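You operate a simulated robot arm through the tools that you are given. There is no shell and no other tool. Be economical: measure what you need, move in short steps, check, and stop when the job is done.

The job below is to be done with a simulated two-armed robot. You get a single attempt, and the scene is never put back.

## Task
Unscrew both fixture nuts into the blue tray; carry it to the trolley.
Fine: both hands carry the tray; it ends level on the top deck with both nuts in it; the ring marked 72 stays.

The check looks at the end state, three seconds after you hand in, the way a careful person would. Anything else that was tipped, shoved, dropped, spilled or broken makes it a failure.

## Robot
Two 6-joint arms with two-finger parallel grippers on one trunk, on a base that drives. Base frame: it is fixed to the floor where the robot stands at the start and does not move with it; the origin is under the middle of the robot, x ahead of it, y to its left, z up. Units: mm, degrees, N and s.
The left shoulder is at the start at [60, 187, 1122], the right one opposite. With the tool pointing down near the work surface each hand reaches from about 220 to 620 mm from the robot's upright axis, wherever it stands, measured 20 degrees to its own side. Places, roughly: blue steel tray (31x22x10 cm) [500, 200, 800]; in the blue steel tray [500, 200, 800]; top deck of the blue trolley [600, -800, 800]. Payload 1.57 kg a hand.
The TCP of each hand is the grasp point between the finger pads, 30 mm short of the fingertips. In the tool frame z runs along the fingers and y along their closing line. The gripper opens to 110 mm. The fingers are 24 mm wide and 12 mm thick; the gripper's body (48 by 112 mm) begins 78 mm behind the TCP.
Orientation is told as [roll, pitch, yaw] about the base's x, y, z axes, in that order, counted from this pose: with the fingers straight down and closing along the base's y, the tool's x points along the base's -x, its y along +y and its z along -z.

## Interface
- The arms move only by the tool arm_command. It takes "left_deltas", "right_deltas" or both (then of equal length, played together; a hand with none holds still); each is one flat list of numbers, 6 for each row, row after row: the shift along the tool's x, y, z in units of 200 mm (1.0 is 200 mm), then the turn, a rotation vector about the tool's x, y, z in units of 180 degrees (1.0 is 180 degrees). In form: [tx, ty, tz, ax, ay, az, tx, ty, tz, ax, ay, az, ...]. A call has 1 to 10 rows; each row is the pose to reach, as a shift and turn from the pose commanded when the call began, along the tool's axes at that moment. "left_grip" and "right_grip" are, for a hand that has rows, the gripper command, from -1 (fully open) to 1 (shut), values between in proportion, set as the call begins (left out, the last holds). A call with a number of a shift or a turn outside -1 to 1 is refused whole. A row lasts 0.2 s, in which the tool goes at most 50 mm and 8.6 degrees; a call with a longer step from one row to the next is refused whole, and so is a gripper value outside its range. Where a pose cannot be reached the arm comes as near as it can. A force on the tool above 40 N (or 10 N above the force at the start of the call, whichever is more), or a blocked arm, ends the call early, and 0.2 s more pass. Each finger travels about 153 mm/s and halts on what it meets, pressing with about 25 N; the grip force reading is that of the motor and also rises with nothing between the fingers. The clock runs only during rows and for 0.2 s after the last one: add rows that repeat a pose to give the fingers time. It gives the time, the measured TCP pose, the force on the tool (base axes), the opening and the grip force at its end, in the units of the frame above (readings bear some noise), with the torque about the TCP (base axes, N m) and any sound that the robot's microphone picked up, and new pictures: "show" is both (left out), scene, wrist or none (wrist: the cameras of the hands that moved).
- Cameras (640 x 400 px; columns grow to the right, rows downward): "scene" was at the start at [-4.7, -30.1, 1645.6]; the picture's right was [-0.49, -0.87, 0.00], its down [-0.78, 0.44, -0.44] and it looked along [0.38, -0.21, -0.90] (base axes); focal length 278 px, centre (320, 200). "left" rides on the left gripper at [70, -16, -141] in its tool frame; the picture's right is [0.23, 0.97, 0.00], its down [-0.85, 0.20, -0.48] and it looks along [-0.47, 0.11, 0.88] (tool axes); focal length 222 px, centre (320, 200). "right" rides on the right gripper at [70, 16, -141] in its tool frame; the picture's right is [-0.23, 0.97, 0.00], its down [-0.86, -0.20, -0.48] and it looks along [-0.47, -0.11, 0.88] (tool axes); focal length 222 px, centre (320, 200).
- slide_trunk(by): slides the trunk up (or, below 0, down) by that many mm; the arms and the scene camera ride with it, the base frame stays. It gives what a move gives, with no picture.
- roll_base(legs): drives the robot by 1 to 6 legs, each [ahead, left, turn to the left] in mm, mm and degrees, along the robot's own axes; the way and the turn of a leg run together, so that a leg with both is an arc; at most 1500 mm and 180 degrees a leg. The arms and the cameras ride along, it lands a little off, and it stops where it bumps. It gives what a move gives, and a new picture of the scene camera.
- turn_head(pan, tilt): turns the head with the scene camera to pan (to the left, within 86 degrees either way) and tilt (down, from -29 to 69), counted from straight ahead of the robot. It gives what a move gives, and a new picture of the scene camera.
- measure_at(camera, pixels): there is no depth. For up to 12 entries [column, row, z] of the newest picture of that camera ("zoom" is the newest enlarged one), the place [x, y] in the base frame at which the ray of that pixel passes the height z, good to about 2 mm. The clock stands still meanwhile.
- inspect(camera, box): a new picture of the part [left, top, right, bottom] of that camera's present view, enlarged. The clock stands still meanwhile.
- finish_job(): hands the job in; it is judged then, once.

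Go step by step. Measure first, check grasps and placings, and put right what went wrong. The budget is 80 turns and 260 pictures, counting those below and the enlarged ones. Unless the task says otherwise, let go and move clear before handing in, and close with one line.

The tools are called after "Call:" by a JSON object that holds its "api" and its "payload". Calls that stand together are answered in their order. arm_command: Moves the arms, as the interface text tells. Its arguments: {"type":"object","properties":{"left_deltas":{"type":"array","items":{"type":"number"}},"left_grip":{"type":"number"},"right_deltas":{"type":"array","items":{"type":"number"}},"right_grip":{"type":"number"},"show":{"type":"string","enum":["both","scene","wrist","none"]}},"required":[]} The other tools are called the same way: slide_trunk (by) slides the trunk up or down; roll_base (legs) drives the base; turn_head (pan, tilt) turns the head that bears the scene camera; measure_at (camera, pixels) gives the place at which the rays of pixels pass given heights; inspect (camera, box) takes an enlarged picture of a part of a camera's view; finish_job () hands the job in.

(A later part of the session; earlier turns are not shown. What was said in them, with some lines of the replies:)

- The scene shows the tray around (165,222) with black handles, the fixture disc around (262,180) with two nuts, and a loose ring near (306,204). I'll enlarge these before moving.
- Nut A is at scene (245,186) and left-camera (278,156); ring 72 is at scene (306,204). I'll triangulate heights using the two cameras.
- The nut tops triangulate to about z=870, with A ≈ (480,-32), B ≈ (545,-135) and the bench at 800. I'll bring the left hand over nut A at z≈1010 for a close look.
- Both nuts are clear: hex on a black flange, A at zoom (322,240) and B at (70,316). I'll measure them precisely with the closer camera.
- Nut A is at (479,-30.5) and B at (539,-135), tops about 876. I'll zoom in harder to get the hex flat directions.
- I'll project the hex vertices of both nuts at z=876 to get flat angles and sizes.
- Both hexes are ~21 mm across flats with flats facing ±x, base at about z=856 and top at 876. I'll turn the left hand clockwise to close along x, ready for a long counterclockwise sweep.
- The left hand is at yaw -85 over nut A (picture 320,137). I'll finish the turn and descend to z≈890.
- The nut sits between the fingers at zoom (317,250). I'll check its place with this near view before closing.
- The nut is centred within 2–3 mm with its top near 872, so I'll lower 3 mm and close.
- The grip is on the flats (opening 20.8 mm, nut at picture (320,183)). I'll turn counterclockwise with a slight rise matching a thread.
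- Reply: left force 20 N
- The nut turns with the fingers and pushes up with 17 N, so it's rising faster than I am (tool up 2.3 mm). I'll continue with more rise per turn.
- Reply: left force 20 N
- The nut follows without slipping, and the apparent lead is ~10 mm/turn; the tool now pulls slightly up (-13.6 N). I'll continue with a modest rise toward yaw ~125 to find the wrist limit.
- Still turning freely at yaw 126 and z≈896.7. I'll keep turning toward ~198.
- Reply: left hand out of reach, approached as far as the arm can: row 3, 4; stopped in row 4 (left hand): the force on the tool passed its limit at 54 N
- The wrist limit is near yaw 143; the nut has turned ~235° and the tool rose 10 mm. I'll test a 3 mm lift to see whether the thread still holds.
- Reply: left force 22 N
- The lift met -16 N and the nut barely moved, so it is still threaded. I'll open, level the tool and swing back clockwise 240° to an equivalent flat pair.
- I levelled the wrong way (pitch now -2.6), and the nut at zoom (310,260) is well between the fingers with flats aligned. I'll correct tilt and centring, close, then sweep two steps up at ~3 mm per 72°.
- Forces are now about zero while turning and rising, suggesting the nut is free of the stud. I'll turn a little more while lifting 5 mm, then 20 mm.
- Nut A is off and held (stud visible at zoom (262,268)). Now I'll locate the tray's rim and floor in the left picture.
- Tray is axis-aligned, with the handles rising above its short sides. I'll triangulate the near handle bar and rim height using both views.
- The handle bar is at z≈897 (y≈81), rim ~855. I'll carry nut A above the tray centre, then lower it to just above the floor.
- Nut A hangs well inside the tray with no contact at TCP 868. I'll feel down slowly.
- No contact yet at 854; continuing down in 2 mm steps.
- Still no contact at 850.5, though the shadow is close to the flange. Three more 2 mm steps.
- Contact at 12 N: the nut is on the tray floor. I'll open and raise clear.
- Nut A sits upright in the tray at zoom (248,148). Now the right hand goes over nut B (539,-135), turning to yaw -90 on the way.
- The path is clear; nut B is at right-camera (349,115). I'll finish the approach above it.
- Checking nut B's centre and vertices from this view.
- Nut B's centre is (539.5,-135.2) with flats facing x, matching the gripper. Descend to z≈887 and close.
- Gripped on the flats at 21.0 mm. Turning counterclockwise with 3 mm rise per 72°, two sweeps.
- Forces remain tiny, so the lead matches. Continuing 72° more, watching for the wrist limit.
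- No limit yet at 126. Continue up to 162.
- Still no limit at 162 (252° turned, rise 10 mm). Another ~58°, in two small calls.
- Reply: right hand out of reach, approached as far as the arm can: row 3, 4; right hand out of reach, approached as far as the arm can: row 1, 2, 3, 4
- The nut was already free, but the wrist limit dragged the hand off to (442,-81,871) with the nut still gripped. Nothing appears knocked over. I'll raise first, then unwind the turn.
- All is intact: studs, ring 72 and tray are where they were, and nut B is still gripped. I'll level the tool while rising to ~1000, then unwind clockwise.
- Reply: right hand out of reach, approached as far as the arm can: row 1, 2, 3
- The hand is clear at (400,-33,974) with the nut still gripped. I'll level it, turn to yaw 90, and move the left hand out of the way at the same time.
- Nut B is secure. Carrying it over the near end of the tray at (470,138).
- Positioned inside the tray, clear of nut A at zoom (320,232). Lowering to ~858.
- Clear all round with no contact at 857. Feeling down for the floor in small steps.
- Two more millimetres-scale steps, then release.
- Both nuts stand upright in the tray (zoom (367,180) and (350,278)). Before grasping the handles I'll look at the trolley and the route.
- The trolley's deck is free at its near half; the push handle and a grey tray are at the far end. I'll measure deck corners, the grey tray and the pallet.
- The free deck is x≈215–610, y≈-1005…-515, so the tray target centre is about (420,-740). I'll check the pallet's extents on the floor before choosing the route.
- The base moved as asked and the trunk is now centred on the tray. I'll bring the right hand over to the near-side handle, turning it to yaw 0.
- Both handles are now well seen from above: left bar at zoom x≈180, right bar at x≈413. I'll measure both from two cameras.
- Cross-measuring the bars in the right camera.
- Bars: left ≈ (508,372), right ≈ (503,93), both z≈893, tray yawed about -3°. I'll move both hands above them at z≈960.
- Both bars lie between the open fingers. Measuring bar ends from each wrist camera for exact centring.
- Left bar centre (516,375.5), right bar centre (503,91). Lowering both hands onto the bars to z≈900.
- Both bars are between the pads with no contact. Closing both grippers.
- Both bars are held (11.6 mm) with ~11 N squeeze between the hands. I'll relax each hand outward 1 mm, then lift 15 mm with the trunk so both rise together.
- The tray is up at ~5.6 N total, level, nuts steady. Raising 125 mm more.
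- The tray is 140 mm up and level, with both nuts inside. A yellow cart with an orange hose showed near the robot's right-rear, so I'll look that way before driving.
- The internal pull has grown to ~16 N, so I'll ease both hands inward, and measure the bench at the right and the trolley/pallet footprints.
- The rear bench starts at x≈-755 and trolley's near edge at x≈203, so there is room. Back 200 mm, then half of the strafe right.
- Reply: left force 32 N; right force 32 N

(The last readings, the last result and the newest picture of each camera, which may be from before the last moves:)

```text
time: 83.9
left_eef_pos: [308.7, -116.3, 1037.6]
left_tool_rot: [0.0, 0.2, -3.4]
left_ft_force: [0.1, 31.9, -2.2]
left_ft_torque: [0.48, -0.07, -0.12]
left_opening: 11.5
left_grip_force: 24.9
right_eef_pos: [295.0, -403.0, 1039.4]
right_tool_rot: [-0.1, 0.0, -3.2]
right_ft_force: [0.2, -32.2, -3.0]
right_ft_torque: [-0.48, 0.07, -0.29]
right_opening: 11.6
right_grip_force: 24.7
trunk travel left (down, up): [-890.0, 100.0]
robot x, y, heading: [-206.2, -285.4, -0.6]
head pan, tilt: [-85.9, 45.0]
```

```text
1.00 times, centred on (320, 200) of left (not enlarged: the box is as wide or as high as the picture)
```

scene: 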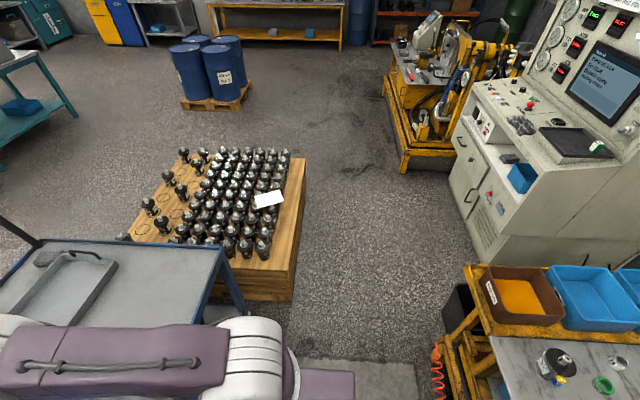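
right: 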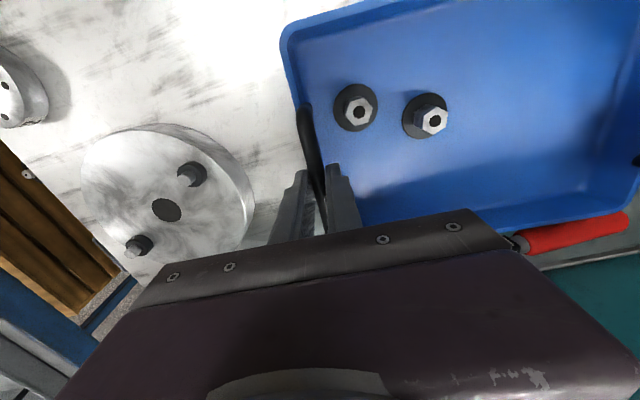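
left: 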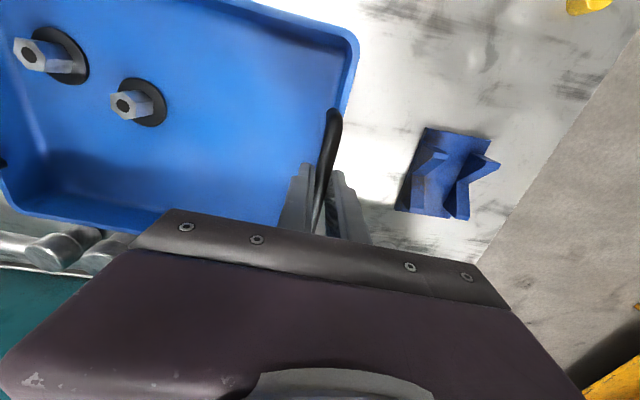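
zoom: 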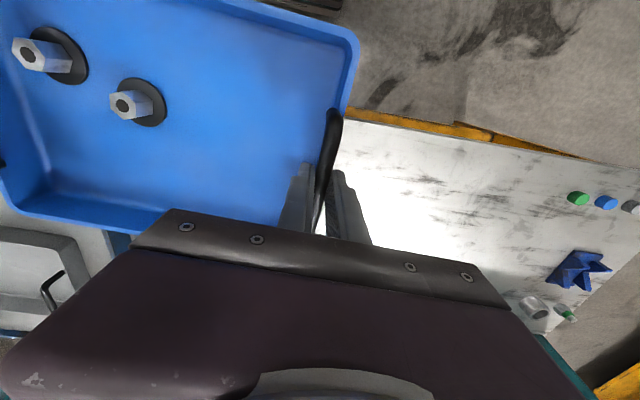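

Tray and nuts ride fine, but squeeze is 32 N; I'll ease the hands outward, then strafe the rest.

Call:
{"api": "arm_command", "payload": {"left_deltas": [0, 0.006, 0, 0, 0, 0, 0, 0.012, 0, 0, 0, 0], "right_deltas": [0, -0.006, 0, 0, 0, 0, 0, -0.012, 0, 0, 0, 0], "show": "none"}}

Call:
{"api": "roll_base", "payload": {"legs": [[0, -485, 0.5]]}}

Call:
{"api": "turn_head", "payload": {"pan": 0, "tilt": 62}}

Call:
{"api": "inspect", "payload": {"camera": "left", "box": [0, 0, 640, 400]}}

```text
time: 84.5
left_eef_pos: [308.6, -117.0, 1038.4]
left_tool_rot: [-0.2, 0.2, -3.4]
left_ft_force: [-2.1, -35.9, -2.3]
left_ft_torque: [-0.56, -0.63, -0.03]
left_opening: 11.7
left_grip_force: 25.1
right_eef_pos: [294.5, -403.9, 1040.9]
right_tool_rot: [0.1, -0.2, -3.2]
right_ft_force: [2.8, 35.8, -2.4]
right_ft_torque: [0.57, 0.59, -0.22]
right_opening: 11.7
right_grip_force: 24.9
trunk travel left (down, up): [-890.0, 100.0]
robot x, y, heading: [-210.8, -288.6, -0.6]
head pan, tilt: [-85.9, 45.0]
```

```text
time: 85.4
left_eef_pos: [306.7, -129.8, 1036.6]
left_tool_rot: [-0.3, 0.3, -3.2]
left_ft_force: [-0.4, -0.5, -3.3]
left_ft_torque: [0.0, -0.21, -0.04]
left_opening: 11.8
left_grip_force: 25.1
right_eef_pos: [293.7, -418.2, 1041.1]
right_tool_rot: [-0.1, 0.0, -3.1]
right_ft_force: [1.5, 1.5, -4.2]
right_ft_torque: [-0.01, 0.2, -0.16]
right_opening: 11.8
right_grip_force: 25.0
trunk travel left (down, up): [-890.0, 100.0]
robot x, y, heading: [-212.3, -302.5, -0.8]
head pan, tilt: [-85.9, 45.0]
stopped in leg 1: the force on the tool passed its limit at 46 N (the readings are from after the stop); the commanded pose is now the measured one
```

scene: 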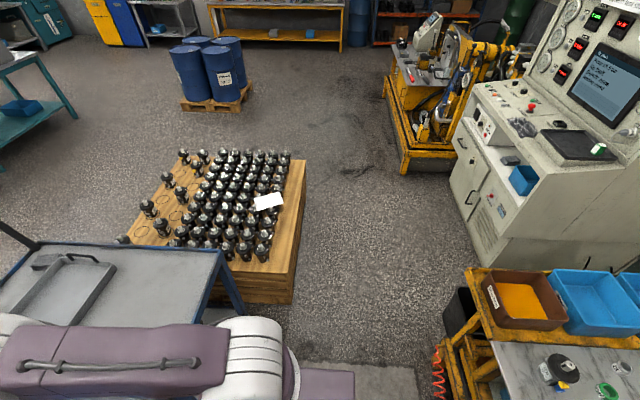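

```text
time: 87.0
left_eef_pos: [307.6, -134.8, 1037.2]
left_tool_rot: [0.0, 0.3, -3.3]
left_ft_force: [-0.4, -1.2, -2.7]
left_ft_torque: [0.01, 0.07, -0.06]
left_opening: 11.6
left_grip_force: 24.8
right_eef_pos: [293.7, -421.7, 1040.2]
right_tool_rot: [0.2, -0.1, -3.2]
right_ft_force: [1.1, 1.2, -2.3]
right_ft_torque: [-0.01, -0.03, -0.14]
right_opening: 11.7
right_grip_force: 24.7
trunk travel left (down, up): [-890.0, 100.0]
robot x, y, heading: [-209.5, -301.9, -0.8]
head pan, tilt: [0.0, 62.0]
```

scene: 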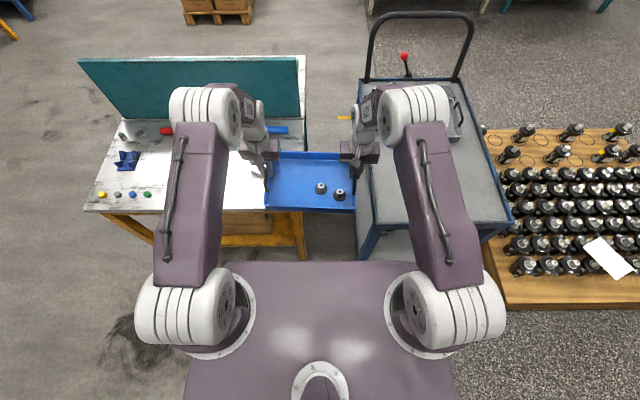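

```text
1.00 times, centred on (320, 200) of left (not enlarged: the box is as wide or as high as the picture)
```

zoom: 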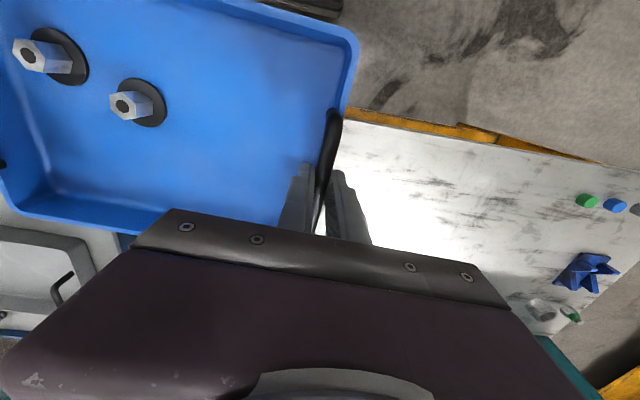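

The stop reset the hands so internal force is now ~1 N; tray and nuts are unaffected. Continuing to the right in shorter moves.

Call:
{"api": "roll_base", "payload": {"legs": [[0, -240, 0.4]]}}

```text
time: 88.8
left_eef_pos: [303.4, -369.9, 1037.3]
left_tool_rot: [-0.3, 0.3, -2.7]
left_ft_force: [-1.0, -0.5, -3.9]
left_ft_torque: [0.01, -0.02, -0.08]
left_opening: 11.6
left_grip_force: 25.3
right_eef_pos: [294.2, -657.1, 1040.7]
right_tool_rot: [0.1, -0.1, -2.5]
right_ft_force: [0.9, 1.9, -4.2]
right_ft_torque: [0.0, 0.03, -0.18]
right_opening: 11.5
right_grip_force: 24.6
trunk travel left (down, up): [-890.0, 100.0]
robot x, y, heading: [-210.2, -545.2, 0.1]
head pan, tilt: [0.0, 62.0]
```

scene: 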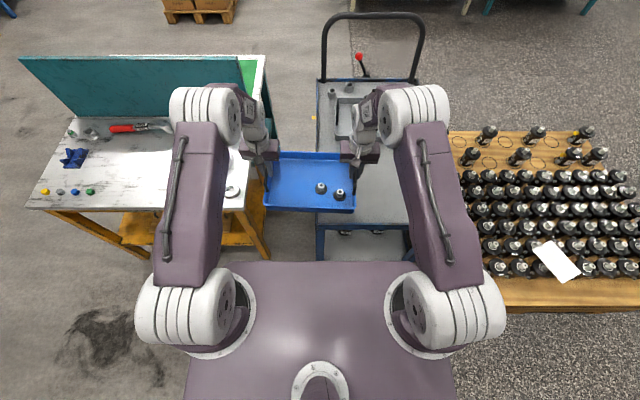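

Moving smoothly with small forces; tray centre is at (299,-513). Another 250 mm right.

Call:
{"api": "roll_base", "payload": {"legs": [[0, -250, 0]]}}

Call:
{"api": "inspect", "payload": {"camera": "scene", "box": [200, 100, 440, 260]}}

```text
time: 90.7
left_eef_pos: [304.5, -616.0, 1037.7]
left_tool_rot: [-0.3, 0.4, -2.5]
left_ft_force: [-0.8, -1.3, -3.1]
left_ft_torque: [-0.06, 0.09, -0.06]
left_opening: 11.7
left_grip_force: 25.0
right_eef_pos: [294.4, -903.5, 1040.3]
right_tool_rot: [0.2, -0.2, -2.4]
right_ft_force: [0.1, 0.6, -3.5]
right_ft_torque: [-0.02, -0.08, -0.17]
right_opening: 11.4
right_grip_force: 25.5
trunk travel left (down, up): [-890.0, 100.0]
robot x, y, heading: [-210.3, -795.5, 0.1]
head pan, tilt: [0.0, 62.0]
```

scene: 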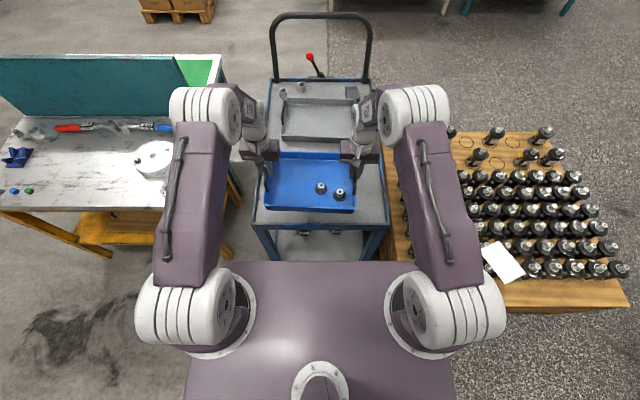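

```text
2.50 times, centred on (320, 180) of scene
```

zoom: 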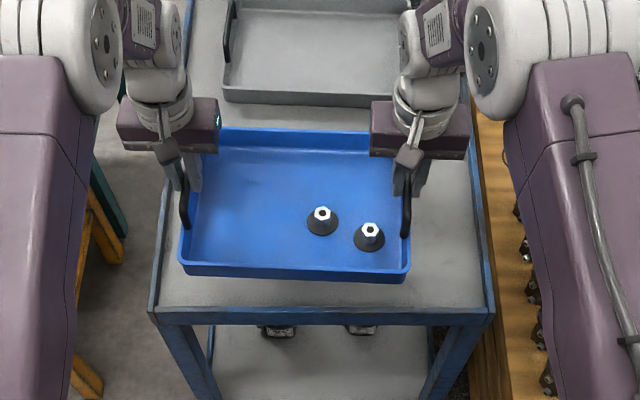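

The tray is now over the trolley deck. Measuring the deck's near edge, corners and the grey tray's near wall.

Call:
{"api": "measure_at", "payload": {"camera": "scene", "pixels": [[252, 224, 800], [389.2, 224.8, 800], [320, 224.8, 800], [252, 224, 830], [389.2, 224.8, 830], [283, 141, 803], [350, 143, 803]]}}

```text
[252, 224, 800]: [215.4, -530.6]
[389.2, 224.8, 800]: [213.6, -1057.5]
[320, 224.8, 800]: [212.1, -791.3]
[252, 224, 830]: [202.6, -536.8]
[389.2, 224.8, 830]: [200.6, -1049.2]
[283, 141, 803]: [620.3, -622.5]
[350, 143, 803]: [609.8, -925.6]
```

Deck free zone is x 213–610, y -1055…-532; tray centre is (299,-760). Driving 95 mm ahead.

Call:
{"api": "roll_base", "payload": {"legs": [[95, 0, 0]]}}

Call:
{"api": "inspect", "payload": {"camera": "scene", "box": [200, 100, 440, 260]}}

```text
time: 91.8
left_eef_pos: [394.7, -617.2, 1039.5]
left_tool_rot: [-0.2, 0.1, -2.4]
left_ft_force: [-1.1, -0.4, -2.1]
left_ft_torque: [-0.03, 0.0, -0.03]
left_opening: 11.8
left_grip_force: 25.2
right_eef_pos: [386.3, -905.4, 1042.4]
right_tool_rot: [0.2, -0.2, -2.2]
right_ft_force: [-0.6, 0.0, -3.6]
right_ft_torque: [0.0, -0.02, -0.13]
right_opening: 11.6
right_grip_force: 25.2
trunk travel left (down, up): [-890.0, 100.0]
robot x, y, heading: [-112.2, -792.9, 0.1]
head pan, tilt: [0.0, 62.0]
```

scene: 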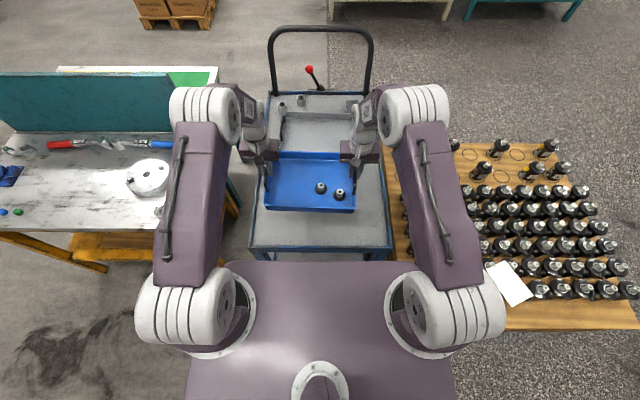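

```text
2.50 times, centred on (320, 180) of scene
```

zoom: 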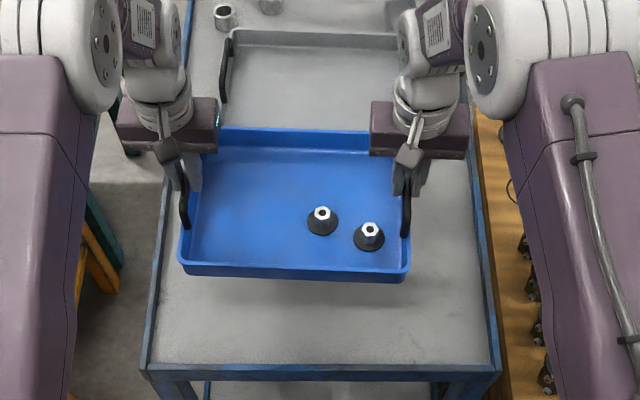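

Tray spans about x 280–500, well clear of the grey tray. Lowering 120 mm by trunk.

Call:
{"api": "slide_trunk", "payload": {"by": -120}}

Call:
{"api": "inspect", "payload": {"camera": "scene", "box": [200, 100, 440, 260]}}

Call:
{"api": "inspect", "payload": {"camera": "left", "box": [0, 0, 640, 400]}}

```text
time: 93.3
left_eef_pos: [398.2, -617.4, 917.2]
left_tool_rot: [-0.1, 0.3, -2.5]
left_ft_force: [-0.5, -0.7, -1.9]
left_ft_torque: [-0.01, 0.06, -0.02]
left_opening: 11.6
left_grip_force: 25.2
right_eef_pos: [389.4, -906.1, 919.7]
right_tool_rot: [0.2, -0.1, -2.2]
right_ft_force: [0.4, 1.4, -2.7]
right_ft_torque: [0.02, -0.05, -0.14]
right_opening: 11.6
right_grip_force: 25.3
trunk travel left (down, up): [-770.0, 220.0]
robot x, y, heading: [-116.3, -792.5, 0.1]
head pan, tilt: [0.0, 62.0]
```

```text
2.50 times, centred on (320, 180) of scene
```

zoom: 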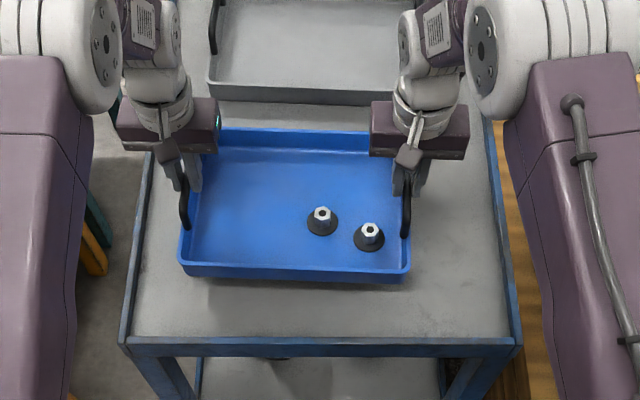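

```text
1.00 times, centred on (320, 200) of left (not enlarged: the box is as wide or as high as the picture)
```

zoom: 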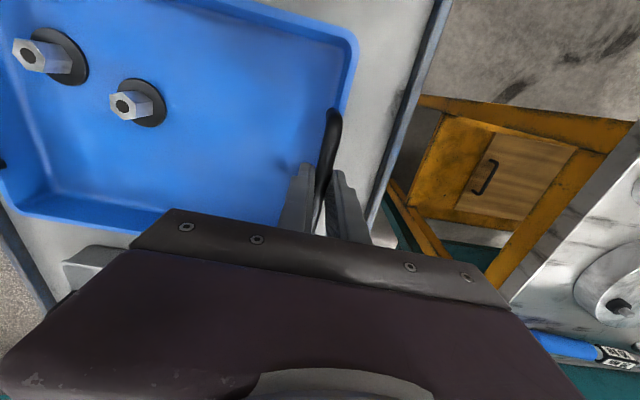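

About 20 mm to go by estimate. Lowering in small steps and watching force.

Call:
{"api": "slide_trunk", "payload": {"by": -12}}

Call:
{"api": "slide_trunk", "payload": {"by": -4}}

Call:
{"api": "slide_trunk", "payload": {"by": -2}}

```text
time: 93.9
left_eef_pos: [398.1, -617.9, 905.6]
left_tool_rot: [-0.1, 0.3, -2.5]
left_ft_force: [-1.1, -1.1, -3.2]
left_ft_torque: [-0.02, 0.08, -0.03]
left_opening: 11.4
left_grip_force: 24.7
right_eef_pos: [389.9, -906.4, 907.8]
right_tool_rot: [0.2, 0.0, -2.3]
right_ft_force: [0.4, 1.6, -3.8]
right_ft_torque: [-0.01, -0.1, -0.16]
right_opening: 11.8
right_grip_force: 25.1
trunk travel left (down, up): [-758.0, 232.0]
robot x, y, heading: [-117.3, -793.5, 0.5]
head pan, tilt: [0.0, 62.0]
```

```text
time: 94.4
left_eef_pos: [399.6, -617.0, 901.7]
left_tool_rot: [0.0, 0.3, -2.5]
left_ft_force: [-0.9, -1.0, -2.2]
left_ft_torque: [0.02, 0.07, -0.08]
left_opening: 11.6
left_grip_force: 24.7
right_eef_pos: [389.6, -905.2, 904.1]
right_tool_rot: [0.2, 0.0, -2.4]
right_ft_force: [-0.5, -0.4, -3.0]
right_ft_torque: [0.01, -0.03, -0.08]
right_opening: 11.6
right_grip_force: 24.9
trunk travel left (down, up): [-754.0, 236.0]
robot x, y, heading: [-119.2, -792.5, 0.2]
head pan, tilt: [0.0, 62.0]
```

```text
time: 94.9
left_eef_pos: [399.4, -617.8, 900.6]
left_tool_rot: [-0.1, 0.3, -2.4]
left_ft_force: [-1.1, -0.7, -2.9]
left_ft_torque: [-0.03, 0.01, -0.06]
left_opening: 11.5
left_grip_force: 24.7
right_eef_pos: [389.7, -906.2, 902.0]
right_tool_rot: [0.2, -0.1, -2.3]
right_ft_force: [0.3, 0.1, -3.8]
right_ft_torque: [-0.02, -0.04, -0.11]
right_opening: 11.6
right_grip_force: 24.9
trunk travel left (down, up): [-752.0, 238.0]
robot x, y, heading: [-116.9, -794.9, -0.0]
head pan, tilt: [0.0, 62.0]
```

No contact yet at ~901; continuing 2 mm at a time.

Call:
{"api": "slide_trunk", "payload": {"by": -2}}

Call:
{"api": "slide_trunk", "payload": {"by": -2}}

Call:
{"api": "slide_trunk", "payload": {"by": -1}}

```text
time: 95.5
left_eef_pos: [399.1, -617.9, 897.8]
left_tool_rot: [-0.1, 0.3, -2.5]
left_ft_force: [-1.3, -0.2, -2.7]
left_ft_torque: [-0.02, 0.01, -0.03]
left_opening: 11.5
left_grip_force: 24.6
right_eef_pos: [389.8, -905.2, 900.0]
right_tool_rot: [0.2, 0.0, -2.4]
right_ft_force: [0.6, 0.7, -3.0]
right_ft_torque: [0.04, 0.01, -0.13]
right_opening: 11.5
right_grip_force: 24.7
trunk travel left (down, up): [-750.0, 240.0]
robot x, y, heading: [-114.1, -794.3, 0.1]
head pan, tilt: [0.0, 62.0]
```

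```text
time: 96.0
left_eef_pos: [399.0, -617.7, 895.7]
left_tool_rot: [0.0, 0.3, -2.5]
left_ft_force: [-1.2, -0.6, -2.9]
left_ft_torque: [0.0, -0.01, -0.04]
left_opening: 11.7
left_grip_force: 24.7
right_eef_pos: [389.5, -904.1, 897.8]
right_tool_rot: [0.2, -0.1, -2.2]
right_ft_force: [-0.3, 0.5, -3.1]
right_ft_torque: [-0.01, 0.03, -0.16]
right_opening: 11.7
right_grip_force: 25.2
trunk travel left (down, up): [-748.0, 242.0]
robot x, y, heading: [-112.7, -793.3, 0.2]
head pan, tilt: [0.0, 62.0]
```

```text
time: 96.5
left_eef_pos: [399.1, -617.5, 895.5]
left_tool_rot: [-0.2, 0.3, -2.4]
left_ft_force: [-0.7, -1.1, -2.4]
left_ft_torque: [0.0, -0.02, -0.02]
left_opening: 11.7
left_grip_force: 25.0
right_eef_pos: [390.1, -906.8, 897.4]
right_tool_rot: [0.3, 0.1, -2.3]
right_ft_force: [1.0, 0.3, -3.9]
right_ft_torque: [0.02, 0.02, -0.18]
right_opening: 11.7
right_grip_force: 24.6
trunk travel left (down, up): [-747.0, 243.0]
robot x, y, heading: [-117.7, -795.5, 0.1]
head pan, tilt: [0.0, 62.0]
```

Still carrying the full weight, so the deck is lower than the bench. Continuing down.

Call:
{"api": "slide_trunk", "payload": {"by": -3}}

Call:
{"api": "slide_trunk", "payload": {"by": -3}}

Call:
{"api": "slide_trunk", "payload": {"by": -3}}

Call:
{"api": "inspect", "payload": {"camera": "scene", "box": [240, 170, 400, 260]}}

```text
time: 97.0
left_eef_pos: [398.7, -617.5, 891.4]
left_tool_rot: [-0.1, 0.4, -2.5]
left_ft_force: [-0.4, -1.1, -2.4]
left_ft_torque: [-0.01, -0.03, -0.06]
left_opening: 11.8
left_grip_force: 24.8
right_eef_pos: [389.7, -904.9, 893.7]
right_tool_rot: [0.3, 0.0, -2.3]
right_ft_force: [0.9, 2.0, -3.9]
right_ft_torque: [0.0, -0.03, -0.17]
right_opening: 11.4
right_grip_force: 25.2
trunk travel left (down, up): [-744.0, 246.0]
robot x, y, heading: [-115.0, -793.0, 0.2]
head pan, tilt: [0.0, 62.0]
```

```text
time: 97.5
left_eef_pos: [399.6, -616.5, 889.3]
left_tool_rot: [-0.1, 0.3, -2.5]
left_ft_force: [-0.9, -0.3, -3.3]
left_ft_torque: [0.01, -0.02, 0.01]
left_opening: 11.7
left_grip_force: 25.2
right_eef_pos: [390.6, -905.5, 891.2]
right_tool_rot: [0.2, 0.1, -2.3]
right_ft_force: [0.7, 0.9, -3.3]
right_ft_torque: [-0.03, 0.04, -0.15]
right_opening: 11.5
right_grip_force: 25.1
trunk travel left (down, up): [-741.0, 249.0]
robot x, y, heading: [-115.6, -794.5, 0.2]
head pan, tilt: [0.0, 62.0]
```

```text
time: 98.0
left_eef_pos: [399.9, -616.3, 886.1]
left_tool_rot: [-0.2, 0.2, -2.5]
left_ft_force: [-1.6, -1.6, -3.0]
left_ft_torque: [-0.03, -0.02, -0.01]
left_opening: 11.7
left_grip_force: 24.9
right_eef_pos: [390.2, -904.3, 888.3]
right_tool_rot: [0.1, 0.0, -2.2]
right_ft_force: [2.5, 0.3, -4.5]
right_ft_torque: [0.01, -0.01, -0.18]
right_opening: 11.6
right_grip_force: 25.2
trunk travel left (down, up): [-738.0, 252.0]
robot x, y, heading: [-113.2, -797.2, 0.1]
head pan, tilt: [0.0, 62.0]
```

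```text
4.00 times, centred on (320, 215) of scene
```

zoom: 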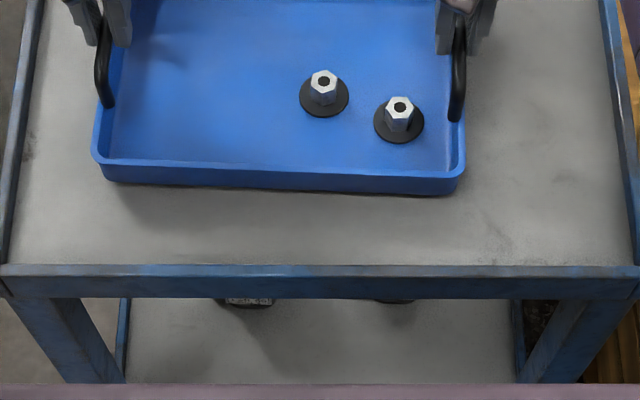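

The shadow gap below the tray's near wall is narrowing. Continuing.

Call:
{"api": "slide_trunk", "payload": {"by": -3}}

Call:
{"api": "slide_trunk", "payload": {"by": -3}}

Call:
{"api": "slide_trunk", "payload": {"by": -2}}

Call:
{"api": "inspect", "payload": {"camera": "scene", "box": [240, 170, 400, 260]}}

```text
time: 98.6
left_eef_pos: [399.5, -617.7, 882.5]
left_tool_rot: [-0.2, 0.4, -2.4]
left_ft_force: [-0.7, -0.7, -3.7]
left_ft_torque: [0.02, -0.03, -0.03]
left_opening: 11.6
left_grip_force: 24.9
right_eef_pos: [389.0, -906.0, 885.5]
right_tool_rot: [0.2, 0.1, -2.3]
right_ft_force: [0.9, 0.6, -3.7]
right_ft_torque: [0.01, -0.04, -0.12]
right_opening: 11.5
right_grip_force: 25.0
trunk travel left (down, up): [-735.0, 255.0]
robot x, y, heading: [-112.2, -789.6, 0.3]
head pan, tilt: [0.0, 62.0]
```

```text
time: 99.1
left_eef_pos: [399.0, -616.9, 881.8]
left_tool_rot: [-0.2, 0.3, -2.5]
left_ft_force: [-0.9, 0.0, 4.6]
left_ft_torque: [-0.02, 0.51, -0.07]
left_opening: 11.7
left_grip_force: 24.7
right_eef_pos: [389.3, -905.8, 882.7]
right_tool_rot: [0.3, -0.1, -2.3]
right_ft_force: [0.3, 0.5, -3.7]
right_ft_torque: [-0.03, -0.03, -0.19]
right_opening: 11.7
right_grip_force: 25.0
trunk travel left (down, up): [-732.0, 258.0]
robot x, y, heading: [-114.5, -795.0, 0.3]
head pan, tilt: [0.0, 62.0]
```

```text
time: 99.6
left_eef_pos: [398.5, -617.8, 880.5]
left_tool_rot: [-0.1, 0.0, -2.5]
left_ft_force: [-0.3, -0.8, 19.0]
left_ft_torque: [-0.04, 0.03, -0.14]
left_opening: 11.6
left_grip_force: 25.4
right_eef_pos: [388.3, -907.0, 882.2]
right_tool_rot: [0.2, -0.2, -2.4]
right_ft_force: [2.8, -0.2, -0.5]
right_ft_torque: [0.01, 0.4, -0.27]
right_opening: 11.8
right_grip_force: 24.6
trunk travel left (down, up): [-730.0, 260.0]
robot x, y, heading: [-116.0, -793.1, 0.1]
head pan, tilt: [0.0, 62.0]
```

```text
4.00 times, centred on (320, 215) of scene
```

zoom: 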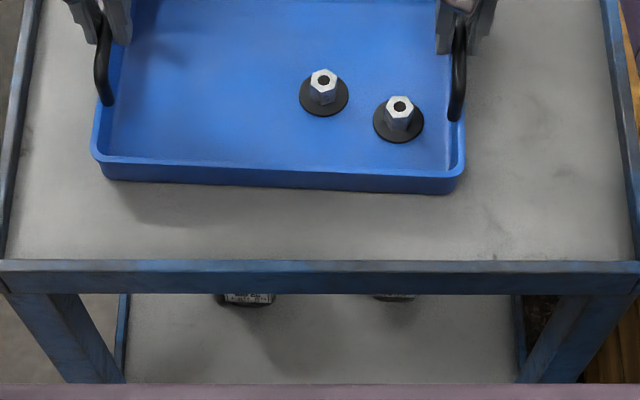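

The left end has landed (19 N) and the right is just touching. I'll ease the left up ~1 mm and the right down ~1.5 mm so both ends rest.

Call:
{"api": "arm_command", "payload": {"left_deltas": [0, 0, -0.003, 0, 0, 0, 0, 0, -0.006, 0, 0, 0, 0, 0, -0.006, 0, 0, 0], "right_deltas": [0, 0, 0.003, 0, 0, 0, 0, 0, 0.006, 0, 0, 0, 0, 0, 0.006, 0, 0, 0], "show": "none"}}

```text
time: 100.4
left_eef_pos: [397.0, -616.5, 880.6]
left_tool_rot: [-0.1, 0.2, -2.4]
left_ft_force: [5.0, -0.5, 3.5]
left_ft_torque: [-0.04, -0.83, 0.02]
left_opening: 11.4
left_grip_force: 25.1
right_eef_pos: [388.1, -906.0, 880.2]
right_tool_rot: [0.1, -0.3, -2.2]
right_ft_force: [-1.0, -3.2, 17.3]
right_ft_torque: [-0.06, -0.01, -0.08]
right_opening: 11.6
right_grip_force: 24.8
trunk travel left (down, up): [-730.0, 260.0]
robot x, y, heading: [-116.2, -796.4, -0.1]
head pan, tilt: [0.0, 62.0]
```

Both ends now rest on the deck. Opening both grippers and checking before withdrawing upward.

Call:
{"api": "arm_command", "payload": {"left_deltas": [0, 0, 0, 0, 0, 0, 0, 0, 0, 0, 0, 0, 0, 0, 0, 0, 0, 0], "right_deltas": [0, 0, 0, 0, 0, 0, 0, 0, 0, 0, 0, 0, 0, 0, 0, 0, 0, 0], "left_grip": 0.1, "right_grip": 0.1, "show": "both"}}

```text
time: 101.2
left_eef_pos: [398.4, -617.7, 879.5]
left_tool_rot: [-0.1, 0.3, -2.4]
left_ft_force: [0.5, 0.3, 0.8]
left_ft_torque: [-0.01, 0.0, -0.03]
left_opening: 49.3
left_grip_force: 0.0
right_eef_pos: [389.3, -904.9, 879.8]
right_tool_rot: [0.2, -0.1, -2.3]
right_ft_force: [0.1, -0.3, -0.1]
right_ft_torque: [0.03, 0.05, -0.01]
right_opening: 49.3
right_grip_force: 0.0
trunk travel left (down, up): [-730.0, 260.0]
robot x, y, heading: [-119.6, -793.0, 0.2]
head pan, tilt: [0.0, 62.0]
```

scene: 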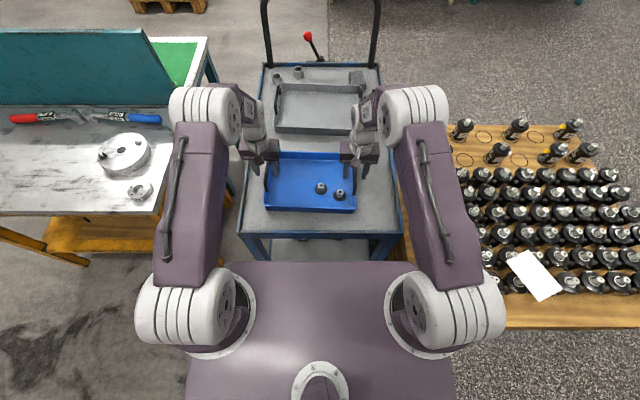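
right: 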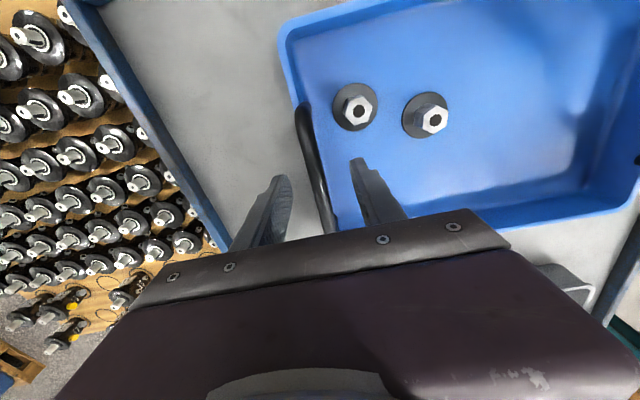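
left: 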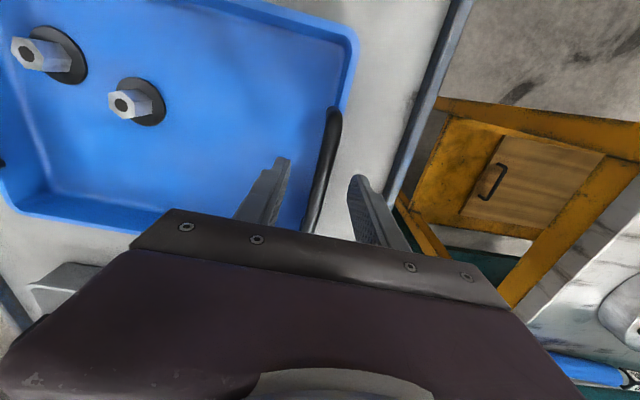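

The tray stays put, both bars are clear of the pads, and both nuts are upright. Raising both hands straight up 180 mm with the arms, then backing off.

Call:
{"api": "arm_command", "payload": {"left_deltas": [0, 0, -0.1, 0, 0, 0, 0, 0, -0.3, 0, 0, 0, 0, 0, -0.5, 0, 0, 0, 0, 0, -0.7, 0, 0, 0, 0, 0, -0.9, 0, 0, 0, 0, 0, -0.9, 0, 0, 0], "right_deltas": [0, 0, -0.1, 0, 0, 0, 0, 0, -0.3, 0, 0, 0, 0, 0, -0.5, 0, 0, 0, 0, 0, -0.7, 0, 0, 0, 0, 0, -0.9, 0, 0, 0, 0, 0, -0.9, 0, 0, 0], "show": "none"}}

Call:
{"api": "roll_base", "payload": {"legs": [[-200, 0, 0]]}}

Call:
{"api": "inspect", "payload": {"camera": "scene", "box": [200, 60, 440, 240]}}

Call:
{"api": "inspect", "payload": {"camera": "scene", "box": [0, 60, 200, 240]}}

```text
time: 102.6
left_eef_pos: [398.7, -618.6, 1062.3]
left_tool_rot: [-0.1, 0.4, -2.4]
left_ft_force: [0.0, 0.0, 0.4]
left_ft_torque: [0.0, 0.03, 0.0]
left_opening: 49.4
left_grip_force: 0.0
right_eef_pos: [390.1, -907.8, 1063.6]
right_tool_rot: [0.2, 0.0, -2.3]
right_ft_force: [0.6, 0.3, -0.7]
right_ft_torque: [-0.02, 0.02, 0.01]
right_opening: 49.4
right_grip_force: 0.0
trunk travel left (down, up): [-730.0, 260.0]
robot x, y, heading: [-110.0, -792.7, 0.2]
head pan, tilt: [0.0, 62.0]
```

```text
time: 104.2
left_eef_pos: [201.3, -619.1, 1060.2]
left_tool_rot: [-0.1, 0.2, -2.5]
left_ft_force: [0.3, -0.9, 0.0]
left_ft_torque: [0.02, 0.03, 0.03]
left_opening: 49.5
left_grip_force: 0.0
right_eef_pos: [193.6, -907.5, 1061.5]
right_tool_rot: [0.2, 0.0, -2.2]
right_ft_force: [-0.3, 0.8, 0.7]
right_ft_torque: [-0.01, 0.01, 0.03]
right_opening: 49.2
right_grip_force: 0.0
trunk travel left (down, up): [-730.0, 260.0]
robot x, y, heading: [-315.0, -794.9, 0.0]
head pan, tilt: [0.0, 62.0]
```

scene: 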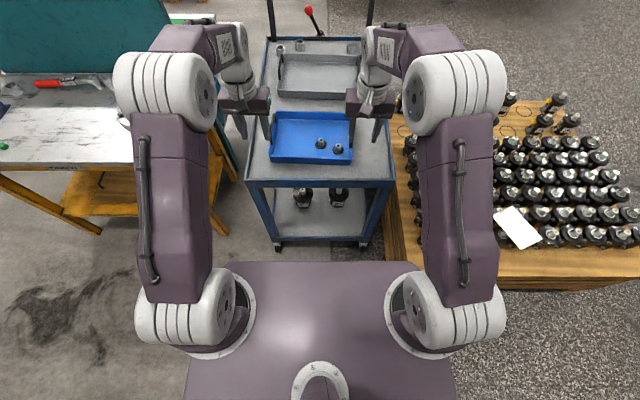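

```text
2.22 times, centred on (320, 150) of scene
```

zoom: 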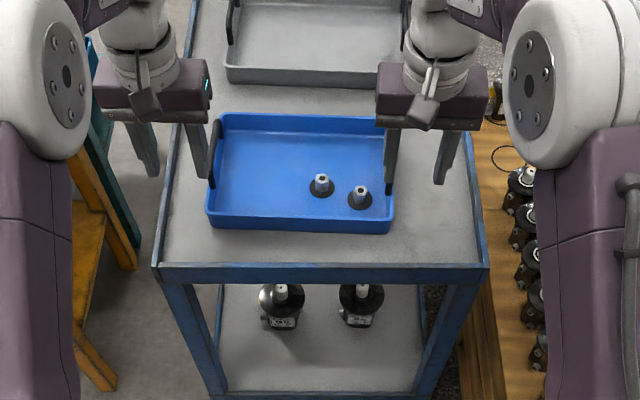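

```text
2.22 times, centred on (100, 150) of scene
```

zoom: 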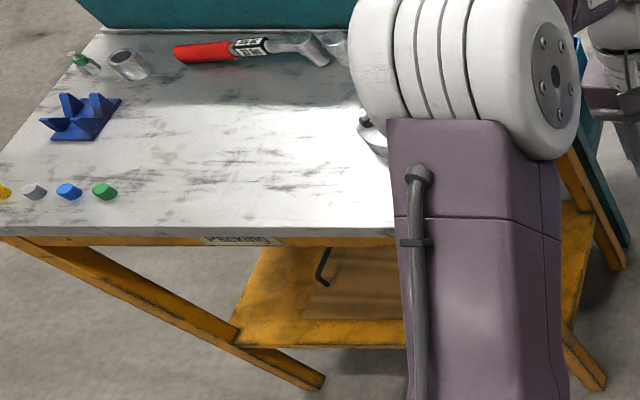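

The tray sits level on the top deck with both nuts upright in it (zoom (321,183) and (359,195)). The bench items and ring 72 are in place and both hands are clear, so I'm handing in.

Call:
{"api": "finish_job", "payload": {}}

```text
The job is handed in.
```

I unscrewed both nuts into the blue tray and carried it with both hands to the trolley's top deck. It sits level there with both nuts in it, and ring 72 stayed on the bench. While I was unscrewing the second nut, the right wrist hit its limit and dragged the nut across the fixture plate. Nothing in the pictures afterwards was knocked over or moved.
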